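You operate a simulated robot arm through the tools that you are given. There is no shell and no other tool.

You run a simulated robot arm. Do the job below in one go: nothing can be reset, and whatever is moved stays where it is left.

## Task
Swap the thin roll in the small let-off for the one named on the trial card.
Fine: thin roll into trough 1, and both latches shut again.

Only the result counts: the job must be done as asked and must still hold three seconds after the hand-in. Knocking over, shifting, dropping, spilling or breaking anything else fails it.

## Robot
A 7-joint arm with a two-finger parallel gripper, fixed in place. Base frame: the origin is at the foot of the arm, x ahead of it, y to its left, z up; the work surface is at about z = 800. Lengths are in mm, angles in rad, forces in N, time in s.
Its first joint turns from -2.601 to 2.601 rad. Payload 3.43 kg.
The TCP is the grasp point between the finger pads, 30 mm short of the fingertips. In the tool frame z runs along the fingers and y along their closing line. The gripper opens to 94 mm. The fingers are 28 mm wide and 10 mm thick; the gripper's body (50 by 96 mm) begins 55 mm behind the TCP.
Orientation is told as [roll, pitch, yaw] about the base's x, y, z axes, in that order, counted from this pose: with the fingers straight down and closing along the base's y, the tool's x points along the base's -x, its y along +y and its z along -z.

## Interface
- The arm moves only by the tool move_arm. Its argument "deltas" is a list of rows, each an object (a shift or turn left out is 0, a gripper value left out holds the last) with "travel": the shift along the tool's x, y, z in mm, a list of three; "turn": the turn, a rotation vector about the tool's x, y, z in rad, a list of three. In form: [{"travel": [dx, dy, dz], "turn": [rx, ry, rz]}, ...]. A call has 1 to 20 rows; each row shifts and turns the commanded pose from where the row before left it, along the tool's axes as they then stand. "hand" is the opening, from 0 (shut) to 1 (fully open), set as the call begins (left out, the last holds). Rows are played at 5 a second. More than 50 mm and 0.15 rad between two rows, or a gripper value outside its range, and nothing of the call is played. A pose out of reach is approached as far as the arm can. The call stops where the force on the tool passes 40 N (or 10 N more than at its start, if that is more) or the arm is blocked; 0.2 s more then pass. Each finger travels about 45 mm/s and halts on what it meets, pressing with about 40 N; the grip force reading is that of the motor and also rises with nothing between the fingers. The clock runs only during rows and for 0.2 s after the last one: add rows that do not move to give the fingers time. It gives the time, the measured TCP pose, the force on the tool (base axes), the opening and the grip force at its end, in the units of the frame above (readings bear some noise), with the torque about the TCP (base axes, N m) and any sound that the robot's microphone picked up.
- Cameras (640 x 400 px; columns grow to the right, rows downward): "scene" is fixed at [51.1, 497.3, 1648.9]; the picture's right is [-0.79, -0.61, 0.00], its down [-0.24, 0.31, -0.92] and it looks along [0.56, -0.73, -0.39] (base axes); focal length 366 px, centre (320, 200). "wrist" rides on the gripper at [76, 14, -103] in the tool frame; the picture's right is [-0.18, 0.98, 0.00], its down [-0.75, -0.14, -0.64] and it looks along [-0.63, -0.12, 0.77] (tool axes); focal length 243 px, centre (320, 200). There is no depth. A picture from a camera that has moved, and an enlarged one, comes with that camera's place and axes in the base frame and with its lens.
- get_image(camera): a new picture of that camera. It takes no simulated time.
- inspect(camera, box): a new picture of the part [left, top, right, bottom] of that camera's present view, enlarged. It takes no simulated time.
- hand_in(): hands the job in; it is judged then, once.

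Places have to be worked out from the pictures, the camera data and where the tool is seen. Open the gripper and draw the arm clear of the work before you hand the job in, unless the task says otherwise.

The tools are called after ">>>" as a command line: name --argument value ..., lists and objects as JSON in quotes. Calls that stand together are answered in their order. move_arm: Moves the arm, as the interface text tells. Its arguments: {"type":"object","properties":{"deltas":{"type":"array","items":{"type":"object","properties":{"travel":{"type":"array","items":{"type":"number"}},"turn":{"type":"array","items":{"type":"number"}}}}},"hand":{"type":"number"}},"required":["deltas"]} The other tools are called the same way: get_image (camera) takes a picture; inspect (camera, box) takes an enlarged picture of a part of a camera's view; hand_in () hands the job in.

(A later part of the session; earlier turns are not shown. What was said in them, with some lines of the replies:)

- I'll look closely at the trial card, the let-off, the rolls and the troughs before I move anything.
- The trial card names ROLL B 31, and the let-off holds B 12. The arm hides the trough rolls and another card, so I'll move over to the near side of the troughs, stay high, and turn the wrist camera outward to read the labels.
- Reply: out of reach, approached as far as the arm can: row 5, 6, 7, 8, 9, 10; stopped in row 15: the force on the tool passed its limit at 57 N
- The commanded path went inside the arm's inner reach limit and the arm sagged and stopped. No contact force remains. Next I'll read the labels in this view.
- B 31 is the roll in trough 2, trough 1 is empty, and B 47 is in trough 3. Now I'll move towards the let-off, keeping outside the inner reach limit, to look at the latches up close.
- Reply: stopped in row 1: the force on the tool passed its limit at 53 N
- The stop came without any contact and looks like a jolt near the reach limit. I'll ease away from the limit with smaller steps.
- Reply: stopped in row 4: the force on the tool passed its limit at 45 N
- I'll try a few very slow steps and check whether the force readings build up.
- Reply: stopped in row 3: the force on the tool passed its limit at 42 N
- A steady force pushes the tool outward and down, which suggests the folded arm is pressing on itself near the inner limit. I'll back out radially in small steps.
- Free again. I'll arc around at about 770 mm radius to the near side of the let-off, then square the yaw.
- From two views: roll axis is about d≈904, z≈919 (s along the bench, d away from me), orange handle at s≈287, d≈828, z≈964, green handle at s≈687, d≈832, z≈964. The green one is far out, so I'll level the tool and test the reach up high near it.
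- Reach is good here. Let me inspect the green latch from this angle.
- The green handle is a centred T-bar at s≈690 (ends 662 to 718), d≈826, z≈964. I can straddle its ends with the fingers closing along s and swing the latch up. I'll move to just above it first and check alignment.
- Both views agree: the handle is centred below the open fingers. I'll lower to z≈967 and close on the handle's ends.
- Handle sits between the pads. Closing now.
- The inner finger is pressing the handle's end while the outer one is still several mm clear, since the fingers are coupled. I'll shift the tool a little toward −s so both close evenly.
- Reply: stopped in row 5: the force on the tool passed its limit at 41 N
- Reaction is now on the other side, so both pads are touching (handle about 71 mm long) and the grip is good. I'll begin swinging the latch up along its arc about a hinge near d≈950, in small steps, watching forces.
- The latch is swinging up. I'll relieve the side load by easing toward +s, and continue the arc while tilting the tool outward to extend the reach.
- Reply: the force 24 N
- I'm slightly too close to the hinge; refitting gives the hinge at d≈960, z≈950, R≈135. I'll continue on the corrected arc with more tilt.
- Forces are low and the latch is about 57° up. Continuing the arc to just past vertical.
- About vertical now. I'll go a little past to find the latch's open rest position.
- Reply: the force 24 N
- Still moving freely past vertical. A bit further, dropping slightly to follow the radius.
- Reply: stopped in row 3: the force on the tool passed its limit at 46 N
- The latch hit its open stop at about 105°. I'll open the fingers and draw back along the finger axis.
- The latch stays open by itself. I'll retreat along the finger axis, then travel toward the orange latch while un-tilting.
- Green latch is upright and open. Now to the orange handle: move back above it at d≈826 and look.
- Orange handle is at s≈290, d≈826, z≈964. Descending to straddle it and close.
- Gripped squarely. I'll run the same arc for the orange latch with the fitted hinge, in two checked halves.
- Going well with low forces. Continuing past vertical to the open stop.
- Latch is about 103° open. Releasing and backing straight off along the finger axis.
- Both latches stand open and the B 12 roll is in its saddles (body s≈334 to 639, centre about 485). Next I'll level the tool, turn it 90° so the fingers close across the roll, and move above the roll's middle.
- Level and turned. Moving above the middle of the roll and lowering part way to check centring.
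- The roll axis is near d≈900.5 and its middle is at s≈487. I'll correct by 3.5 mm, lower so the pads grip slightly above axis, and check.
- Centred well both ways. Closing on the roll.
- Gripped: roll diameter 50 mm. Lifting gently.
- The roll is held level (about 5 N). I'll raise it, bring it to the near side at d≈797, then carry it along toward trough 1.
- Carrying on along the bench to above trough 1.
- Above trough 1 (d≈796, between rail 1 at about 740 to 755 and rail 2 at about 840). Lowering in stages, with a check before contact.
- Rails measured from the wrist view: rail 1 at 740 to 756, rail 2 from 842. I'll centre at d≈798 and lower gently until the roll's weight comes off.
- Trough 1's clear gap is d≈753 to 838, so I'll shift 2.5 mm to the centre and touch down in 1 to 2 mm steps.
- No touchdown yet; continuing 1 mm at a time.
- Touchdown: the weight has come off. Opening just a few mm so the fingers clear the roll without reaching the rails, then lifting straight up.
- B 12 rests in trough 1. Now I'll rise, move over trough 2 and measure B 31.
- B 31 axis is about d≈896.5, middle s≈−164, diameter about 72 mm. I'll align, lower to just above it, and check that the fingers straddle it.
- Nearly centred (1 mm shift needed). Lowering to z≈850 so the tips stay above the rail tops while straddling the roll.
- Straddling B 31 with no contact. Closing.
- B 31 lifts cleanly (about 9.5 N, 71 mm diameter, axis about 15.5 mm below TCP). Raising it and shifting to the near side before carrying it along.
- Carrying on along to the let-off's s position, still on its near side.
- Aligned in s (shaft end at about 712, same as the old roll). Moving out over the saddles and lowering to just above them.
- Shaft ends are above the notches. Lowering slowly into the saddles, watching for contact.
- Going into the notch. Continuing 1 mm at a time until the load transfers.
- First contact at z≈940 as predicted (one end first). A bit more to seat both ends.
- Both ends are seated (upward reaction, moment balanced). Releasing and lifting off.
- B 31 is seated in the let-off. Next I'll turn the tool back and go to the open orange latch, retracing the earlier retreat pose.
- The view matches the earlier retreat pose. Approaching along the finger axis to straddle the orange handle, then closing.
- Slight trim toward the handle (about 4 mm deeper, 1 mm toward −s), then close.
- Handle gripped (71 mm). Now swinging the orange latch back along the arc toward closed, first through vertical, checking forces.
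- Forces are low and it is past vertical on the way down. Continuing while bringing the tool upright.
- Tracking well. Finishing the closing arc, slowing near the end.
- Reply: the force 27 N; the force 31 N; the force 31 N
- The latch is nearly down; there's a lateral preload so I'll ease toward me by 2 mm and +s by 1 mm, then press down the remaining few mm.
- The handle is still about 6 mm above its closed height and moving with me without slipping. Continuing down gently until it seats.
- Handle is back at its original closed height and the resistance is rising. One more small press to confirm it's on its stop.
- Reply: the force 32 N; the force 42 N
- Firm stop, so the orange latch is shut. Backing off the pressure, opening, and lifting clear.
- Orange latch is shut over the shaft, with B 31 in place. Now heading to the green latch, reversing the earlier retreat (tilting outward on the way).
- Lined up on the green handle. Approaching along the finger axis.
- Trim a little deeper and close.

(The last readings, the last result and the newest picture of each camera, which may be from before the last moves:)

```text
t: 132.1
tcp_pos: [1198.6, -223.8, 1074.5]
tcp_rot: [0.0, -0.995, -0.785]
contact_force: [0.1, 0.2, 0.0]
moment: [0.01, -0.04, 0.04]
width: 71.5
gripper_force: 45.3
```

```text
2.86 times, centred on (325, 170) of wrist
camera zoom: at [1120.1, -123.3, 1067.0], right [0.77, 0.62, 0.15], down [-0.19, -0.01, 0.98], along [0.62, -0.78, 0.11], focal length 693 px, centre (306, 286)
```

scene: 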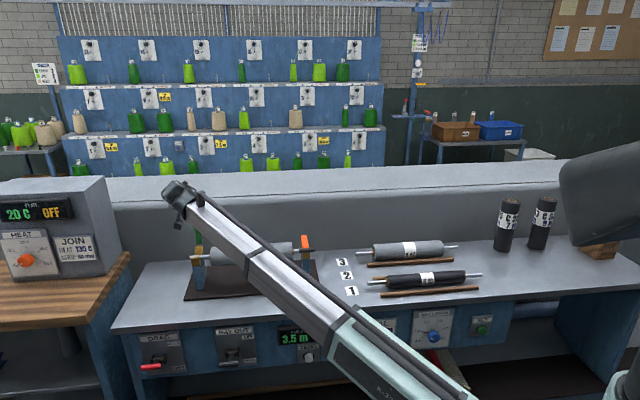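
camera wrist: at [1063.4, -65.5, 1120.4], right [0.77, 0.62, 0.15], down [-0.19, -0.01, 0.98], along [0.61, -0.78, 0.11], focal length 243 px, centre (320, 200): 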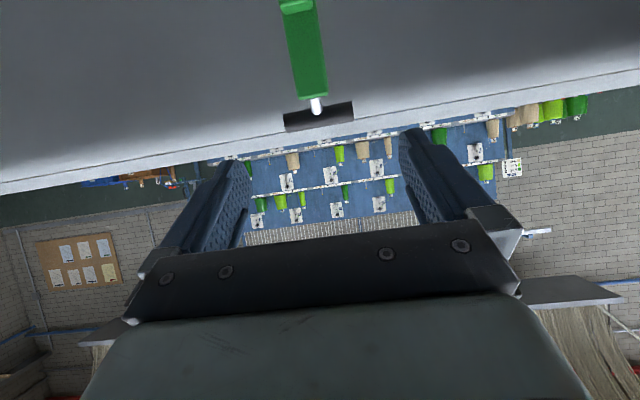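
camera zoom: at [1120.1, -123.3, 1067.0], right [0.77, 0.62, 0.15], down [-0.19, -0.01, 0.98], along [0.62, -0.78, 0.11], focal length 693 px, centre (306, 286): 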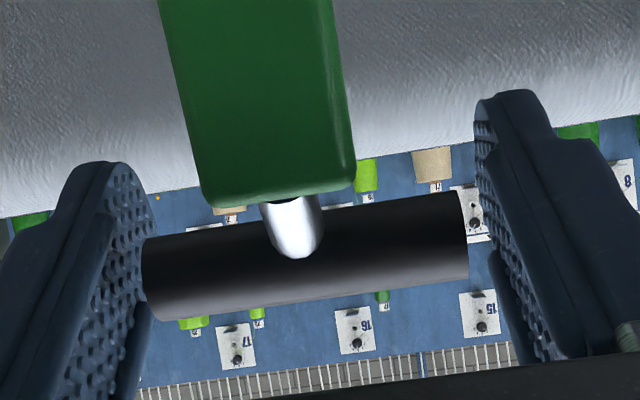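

Green handle gripped. Swinging it back along the refined arc (hinge d≈957.5, z≈952, R≈133), in checked stages.

>>> move_arm --deltas '[{"travel": [1.7, 0, -6.7], "turn": [0, 0.029, 0]}, {"travel": [1.8, 0, -6.7], "turn": [0, 0.029, 0]}, {"travel": [5.7, 0, -12.7], "turn": [0, 0.058, 0]}, {"travel": [7.7, 0, -11.5], "turn": [0, 0.058, 0]}, {"travel": [9.4, 0, -10.3], "turn": [0, 0.058, 0]}, {"travel": [11.0, 0, -8.5], "turn": [0, 0.058, 0]}, {"travel": [12.1, 0, -6.7], "turn": [0, 0.058, 0]}, {}]'

>>> get_image --camera "wrist"

```text
t: 133.9
tcp_pos: [1140.1, -165.0, 1082.2]
tcp_rot: [0.001, -0.646, -0.784]
contact_force: [5.6, -1.4, 12.8]
moment: [-0.68, -0.79, 0.06]
width: 71.4
gripper_force: 45.4
```

```text
taken
camera wrist: at [1065.3, -68.8, 1116.6], right [0.8, 0.59, 0.11], down [0.05, -0.25, 0.97], along [0.6, -0.76, -0.23], focal length 243 px, centre (320, 200)
```

wrist: 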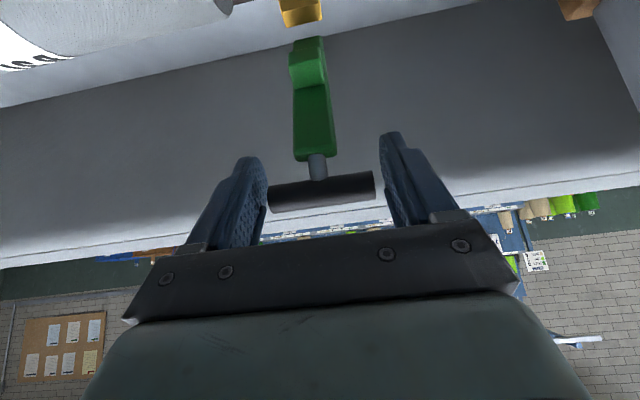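

>>> move_arm --deltas '[{"travel": [12.6, 0, -5.6], "turn": [0, 0.058, 0]}, {"travel": [13.6, 0, -2.4], "turn": [0, 0.058, 0]}, {"travel": [13.9, 0, -0.1], "turn": [0, 0.058, 0]}, {"travel": [13.7, 0, 2.0], "turn": [0, 0.058, 0]}, {"travel": [13.2, 0, 4.3], "turn": [0, 0.058, 0]}, {"travel": [12.4, 0, 6.4], "turn": [0, 0.058, 0]}, {}]'

>>> get_image --camera "wrist"

>>> inspect --camera "scene" --box '[155, 190, 255, 280]'

```text
t: 135.5
tcp_pos: [1091.4, -117.2, 1037.1]
tcp_rot: [-0.001, -0.298, -0.784]
contact_force: [6.6, 0.4, 5.9]
moment: [-0.63, -0.91, 0.16]
width: 71.6
gripper_force: 45.2
```

```text
taken
camera wrist: at [1030.7, -34.0, 1112.4], right [0.82, 0.57, 0.05], down [0.28, -0.48, 0.83], along [0.5, -0.67, -0.55], focal length 243 px, centre (320, 200)
```

wrist: 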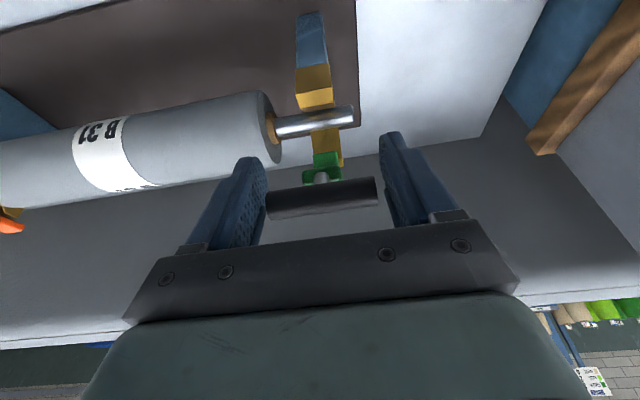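

```text
4.44 times, centred on (205, 235) of scene
camera zoom: at [51.1, 497.3, 1648.9], right [-0.79, -0.61, 0.0], down [-0.24, 0.31, -0.92], along [0.56, -0.73, -0.39], focal length 1628 px, centre (831, 44)
```

zoom: 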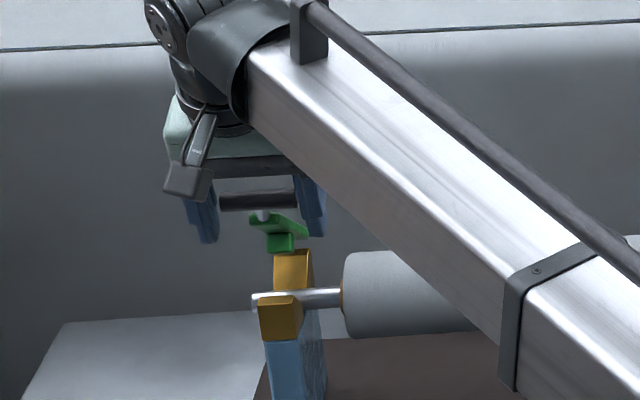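

Smooth. Finishing the closing arc.

>>> move_arm --deltas '[{"travel": [11.2, 0, 8.3], "turn": [0, 0.058, 0]}, {"travel": [9.7, 0, 9.9], "turn": [0, 0.058, 0]}, {"travel": [8.0, 0, 11.5], "turn": [0, 0.058, 0]}, {"travel": [5.9, 0, 12.5], "turn": [0, 0.058, 0]}, {"travel": [3.7, 0, 13.4], "turn": [0, 0.055, 0]}, {}]'

>>> inspect --camera "scene" --box '[170, 230, 230, 300]'

>>> inspect --camera "wrist" --box '[230, 120, 420, 240]'

```text
t: 136.9
tcp_pos: [1070.3, -95.0, 975.2]
tcp_rot: [-0.001, -0.009, -0.785]
contact_force: [-4.4, 12.0, 8.0]
moment: [-0.79, -0.55, 0.12]
width: 71.1
gripper_force: 44.9
```

```text
5.71 times, centred on (200, 265) of scene
camera zoom: at [51.1, 497.3, 1648.9], right [-0.79, -0.61, 0.0], down [-0.24, 0.31, -0.92], along [0.56, -0.73, -0.39], focal length 2093 px, centre (1006, -171)
```

zoom: 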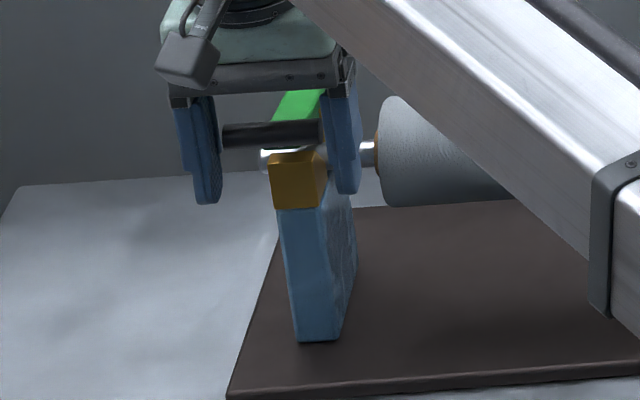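

```text
3.33 times, centred on (325, 180) of wrist
camera zoom: at [1027.7, -31.0, 1076.1], right [0.82, 0.57, 0.0], down [0.43, -0.63, 0.65], along [0.37, -0.53, -0.76], focal length 809 px, centre (303, 267)
```

zoom: 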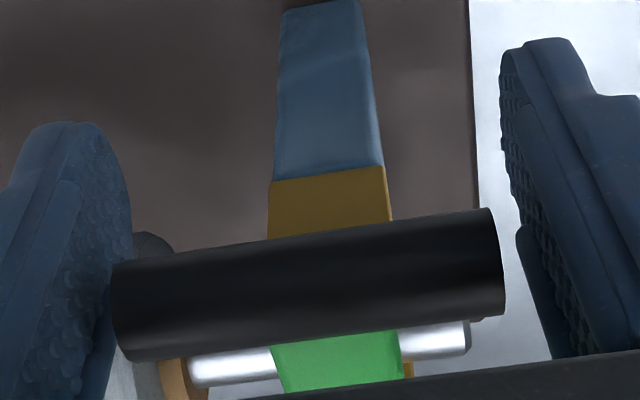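

About 16 mm of travel remain. Lowering in small steps, easing toward me slightly.

>>> move_arm --deltas '[{"travel": [1, 0.3, 3]}, {"travel": [0.8, 0, 3]}, {"travel": [0.5, 0, 3]}, {"travel": [0.3, 0, 2]}, {}]'

>>> move_arm --deltas '[{"travel": [0.2, 0, 1.5]}, {}]'

>>> move_arm --deltas '[{"travel": [0.2, 0, 1.5]}, {}]'

>>> move_arm --deltas '[{"travel": [0, 0, 1.2]}, {}]'

>>> inspect --camera "scene" --box '[170, 230, 230, 300]'

```text
t: 138.1
tcp_pos: [1070.8, -95.4, 964.4]
tcp_rot: [-0.001, -0.011, -0.783]
contact_force: [-3.6, 12.2, 10.3]
moment: [-0.96, -0.99, -0.04]
width: 71.1
gripper_force: 44.7
```

```text
t: 138.7
tcp_pos: [1071.3, -95.0, 962.9]
tcp_rot: [0.0, -0.013, -0.782]
contact_force: [-0.7, 11.7, 9.9]
moment: [-0.94, -0.95, 0.09]
width: 70.9
gripper_force: 45.1
```

```text
t: 139.3
tcp_pos: [1070.0, -94.9, 961.4]
tcp_rot: [0.0, -0.011, -0.785]
contact_force: [0.0, 11.1, 10.6]
moment: [-1.0, -0.91, 0.03]
width: 71.0
gripper_force: 44.0
```

```text
t: 139.9
tcp_pos: [1070.0, -95.0, 959.8]
tcp_rot: [-0.001, -0.012, -0.784]
contact_force: [2.3, 10.9, 9.2]
moment: [-1.02, -0.87, 0.06]
width: 71.3
gripper_force: 45.0
```

```text
5.71 times, centred on (200, 265) of scene
camera zoom: at [51.1, 497.3, 1648.9], right [-0.79, -0.61, 0.0], down [-0.24, 0.31, -0.92], along [0.56, -0.73, -0.39], focal length 2093 px, centre (1006, -171)
```

zoom: 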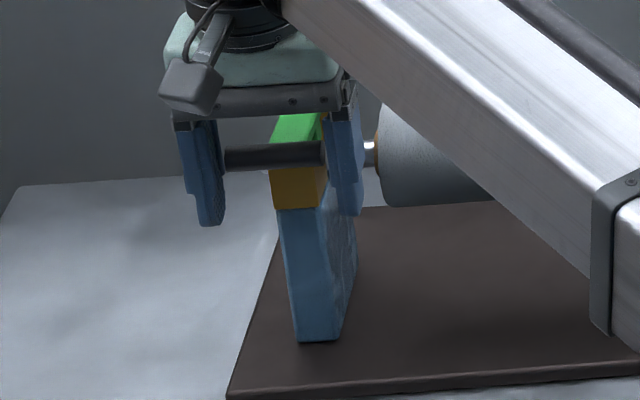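

Handle at y≈156 versus 159 closed, so about 2 mm left. Continuing to a firm stop.

>>> move_arm --deltas '[{"travel": [0, 0.3, 1.2]}, {}]'

>>> move_arm --deltas '[{"travel": [0, 0.3, 1.2]}, {}]'

>>> move_arm --deltas '[{"travel": [0, 0, 1]}, {}]'

```text
t: 140.5
tcp_pos: [1069.3, -95.0, 959.4]
tcp_rot: [-0.001, -0.012, -0.783]
contact_force: [-1.0, 9.0, 9.2]
moment: [-0.92, -0.88, 0.05]
width: 71.0
gripper_force: 44.6
```

```text
t: 141.1
tcp_pos: [1070.8, -93.5, 957.9]
tcp_rot: [0.0, -0.012, -0.786]
contact_force: [-3.3, 7.0, 9.4]
moment: [-0.92, -0.88, 0.05]
width: 71.2
gripper_force: 44.9
```

```text
t: 141.7
tcp_pos: [1070.7, -94.0, 956.6]
tcp_rot: [0.0, -0.012, -0.784]
contact_force: [-4.2, 6.7, 15.0]
moment: [-0.81, -0.28, -0.1]
width: 71.1
gripper_force: 44.8
```

>>> move_arm --deltas '[{"travel": [0, 0, 1]}, {}]'

>>> move_arm --deltas '[{"travel": [0, 0, 0.8]}, {}]'

>>> inspect --camera "scene" --box '[170, 230, 230, 300]'

```text
t: 142.3
tcp_pos: [1070.3, -94.7, 958.2]
tcp_rot: [0.002, -0.011, -0.785]
contact_force: [-3.2, 5.1, 23.5]
moment: [-0.65, -0.01, -0.08]
width: 71.0
gripper_force: 44.8
```

```text
t: 142.9
tcp_pos: [1068.8, -93.5, 956.7]
tcp_rot: [0.002, -0.015, -0.784]
contact_force: [-0.1, 4.1, 35.8]
moment: [-0.37, -0.37, -0.05]
width: 70.9
gripper_force: 44.8
```

```text
5.71 times, centred on (200, 265) of scene
camera zoom: at [51.1, 497.3, 1648.9], right [-0.79, -0.61, 0.0], down [-0.24, 0.31, -0.92], along [0.56, -0.73, -0.39], focal length 2093 px, centre (1006, -171)
```

zoom: 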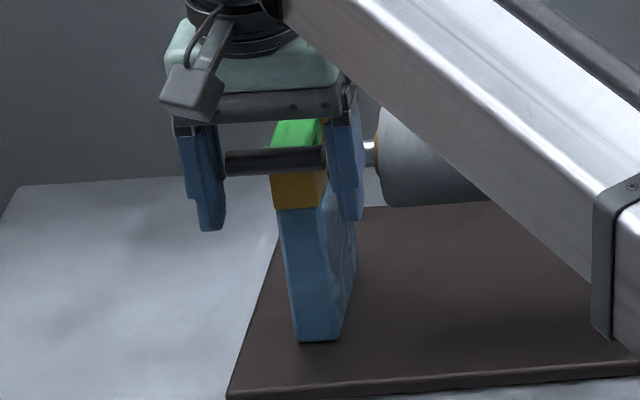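

Firm stop at the original closed height; the green latch is shut. Relieving the pressure, opening and lifting away.

>>> move_arm --deltas '[{"travel": [0, 0, -1]}, {"travel": [0, 0, -1]}, {}]'

>>> move_arm --deltas '[{}, {}, {}, {"travel": [0, 0, -6]}, {"travel": [0, 0, -15]}, {"travel": [0, 0, -25]}, {"travel": [0, 0, -35]}, {"travel": [0, 0, -40]}, {"travel": [0, 0, -40]}, {"travel": [0, 0, -25]}, {"travel": [10, 0, 0]}, {"travel": [20, -20, 0]}, {"travel": [20, -30, 0]}, {"travel": [10, -30, 0]}, {"travel": [0, -20, 0]}, {"travel": [0, -10, 0]}, {}]' --hand 1.0

>>> get_image --camera "scene"

>>> inspect --camera "scene" --box '[165, 210, 345, 310]'

>>> get_image --camera "wrist"

```text
t: 143.7
tcp_pos: [1071.0, -93.8, 956.3]
tcp_rot: [-0.001, -0.013, -0.783]
contact_force: [1.5, 0.8, 21.6]
moment: [0.38, -0.35, 0.08]
width: 70.9
gripper_force: 45.2
```

```text
t: 147.3
tcp_pos: [948.7, -129.7, 1142.5]
tcp_rot: [0.001, -0.013, -0.783]
contact_force: [0.3, 0.9, 0.1]
moment: [0.01, 0.0, 0.02]
width: 94.1
gripper_force: 0.2
```

```text
taken
```

scene: 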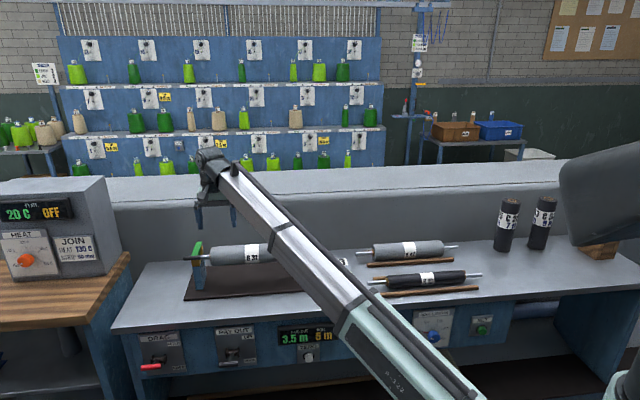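

```text
3.56 times, centred on (255, 260) of scene
camera zoom: at [51.1, 497.3, 1648.9], right [-0.79, -0.61, 0.0], down [-0.24, 0.31, -0.92], along [0.56, -0.73, -0.39], focal length 1302 px, centre (551, -13)
```

zoom: 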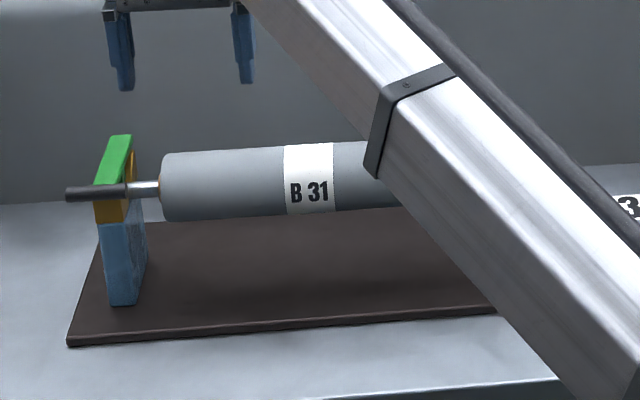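

```text
taken
camera wrist: at [905.7, -64.4, 1242.7], right [0.82, 0.57, 0.0], down [0.43, -0.63, 0.65], along [0.37, -0.54, -0.76], focal length 243 px, centre (320, 200)
```

wrist: 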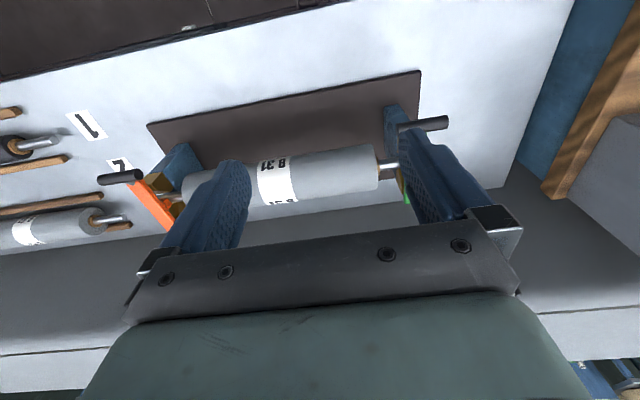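

Both latches look shut. I'll draw the arm up and away along the bench to verify everything is unobstructed.

>>> move_arm --deltas '[{"travel": [0, -15, -5]}, {"travel": [0, -35, -10]}, {"travel": [-5, -40, -10]}, {"travel": [-5, -40, -10]}, {"travel": [-10, -40, 0]}, {"travel": [-10, -40, 0]}, {"travel": [-10, -40, 0]}, {"travel": [-10, -40, 0]}, {"travel": [-10, -40, 0]}, {"travel": [-10, -40, 0]}, {"travel": [-5, -35, 0]}, {"travel": [0, -15, 0]}, {}]'

>>> inspect --camera "scene" --box '[165, 210, 345, 310]'

>>> get_image --camera "scene"

>>> inspect --camera "scene" --box '[330, 220, 510, 320]'

>>> get_image --camera "wrist"

```text
t: 150.1
tcp_pos: [704.7, -478.2, 1177.7]
tcp_rot: [0.0, -0.013, -0.785]
contact_force: [-0.5, -0.5, 0.3]
moment: [0.02, -0.01, 0.03]
width: 94.1
gripper_force: 0.1
```

```text
3.56 times, centred on (255, 260) of scene
camera zoom: at [51.1, 497.3, 1648.9], right [-0.79, -0.61, 0.0], down [-0.24, 0.31, -0.92], along [0.56, -0.73, -0.39], focal length 1302 px, centre (551, -13)
```

zoom: 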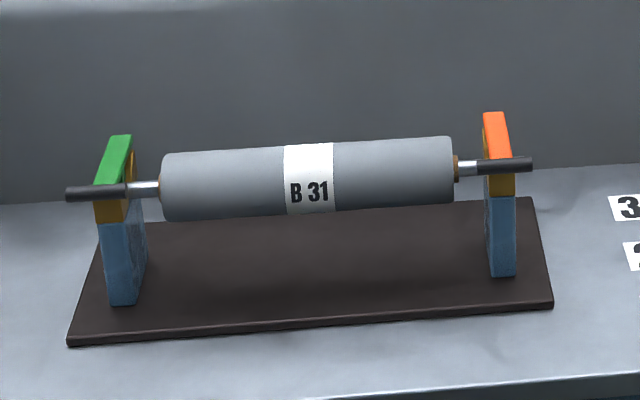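

```text
taken
```

scene: 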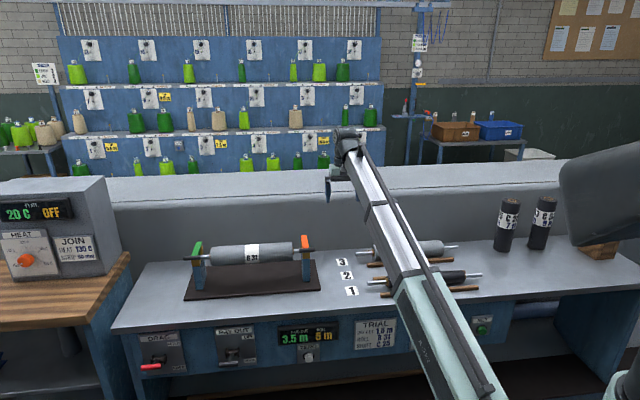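

```text
3.56 times, centred on (420, 270) of scene
camera zoom: at [51.1, 497.3, 1648.9], right [-0.79, -0.61, 0.0], down [-0.24, 0.31, -0.92], along [0.56, -0.73, -0.39], focal length 1302 px, centre (-36, -49)
```

zoom: 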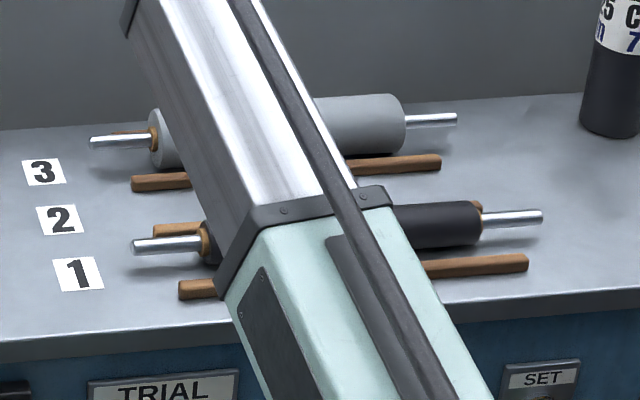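

```text
taken
camera wrist: at [661.3, -413.6, 1278.7], right [0.82, 0.57, 0.0], down [0.43, -0.63, 0.65], along [0.37, -0.54, -0.76], focal length 243 px, centre (320, 200)
```

wrist: 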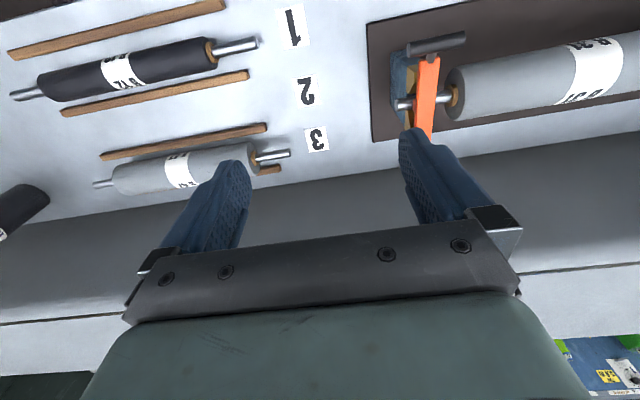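

Everything appears right; I'll compare the latch positions with the very first picture using the same zoom.

>>> inspect --camera "scene" --box '[170, 220, 330, 320]'

>>> inspect --camera "wrist" --box '[0, 0, 320, 200]'

```text
4.00 times, centred on (250, 270) of scene
camera zoom: at [51.1, 497.3, 1648.9], right [-0.79, -0.61, 0.0], down [-0.24, 0.31, -0.92], along [0.56, -0.73, -0.39], focal length 1465 px, centre (600, -80)
```

zoom: 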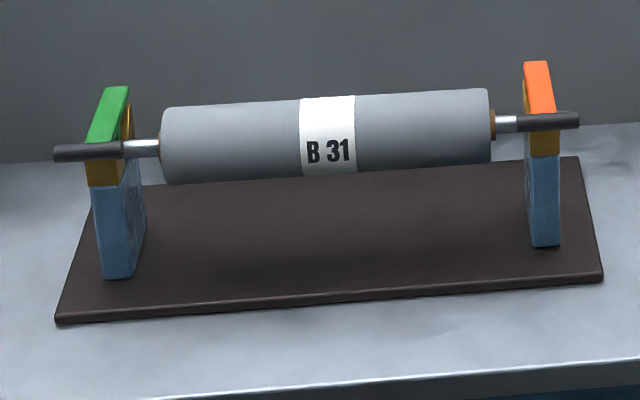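

```text
2.00 times, centred on (160, 100) of wrist
camera zoom: at [661.3, -413.6, 1278.7], right [0.82, 0.57, 0.0], down [0.43, -0.63, 0.65], along [0.37, -0.54, -0.76], focal length 485 px, centre (640, 400)
```

zoom: 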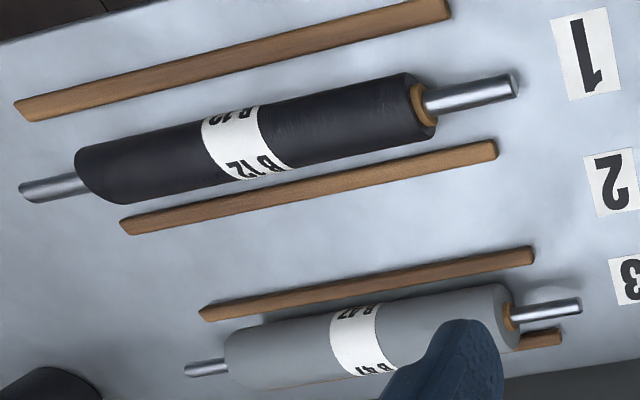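

Both latches sit exactly where they did in the first picture, B 31 is in the let-off, and B 12 lies in trough 1. B 47 is undisturbed, the gripper is open and the arm is clear, so I'm handing in.

>>> hand_in

```text
The job is handed in.
```

The roll swap is done and handed in; the hand-in gave no verdict. Roll B 31, the one named on the trial card, is in the small let-off. The thin roll B 12 is in trough 1.

- **Latches:** I closed both latches until they met a firm stop. In the final picture they sit where they did at the start.
- **Other items:** B 47 in trough 3 and the two standing rolls look undisturbed. I did not touch the bench controls.
- **Arm:** Early on, before I had touched anything, the arm stopped on force a few times. It seemed to be pressing on itself near its inner reach limit, and I backed it out. The gripper is open and the arm is clear of the work.
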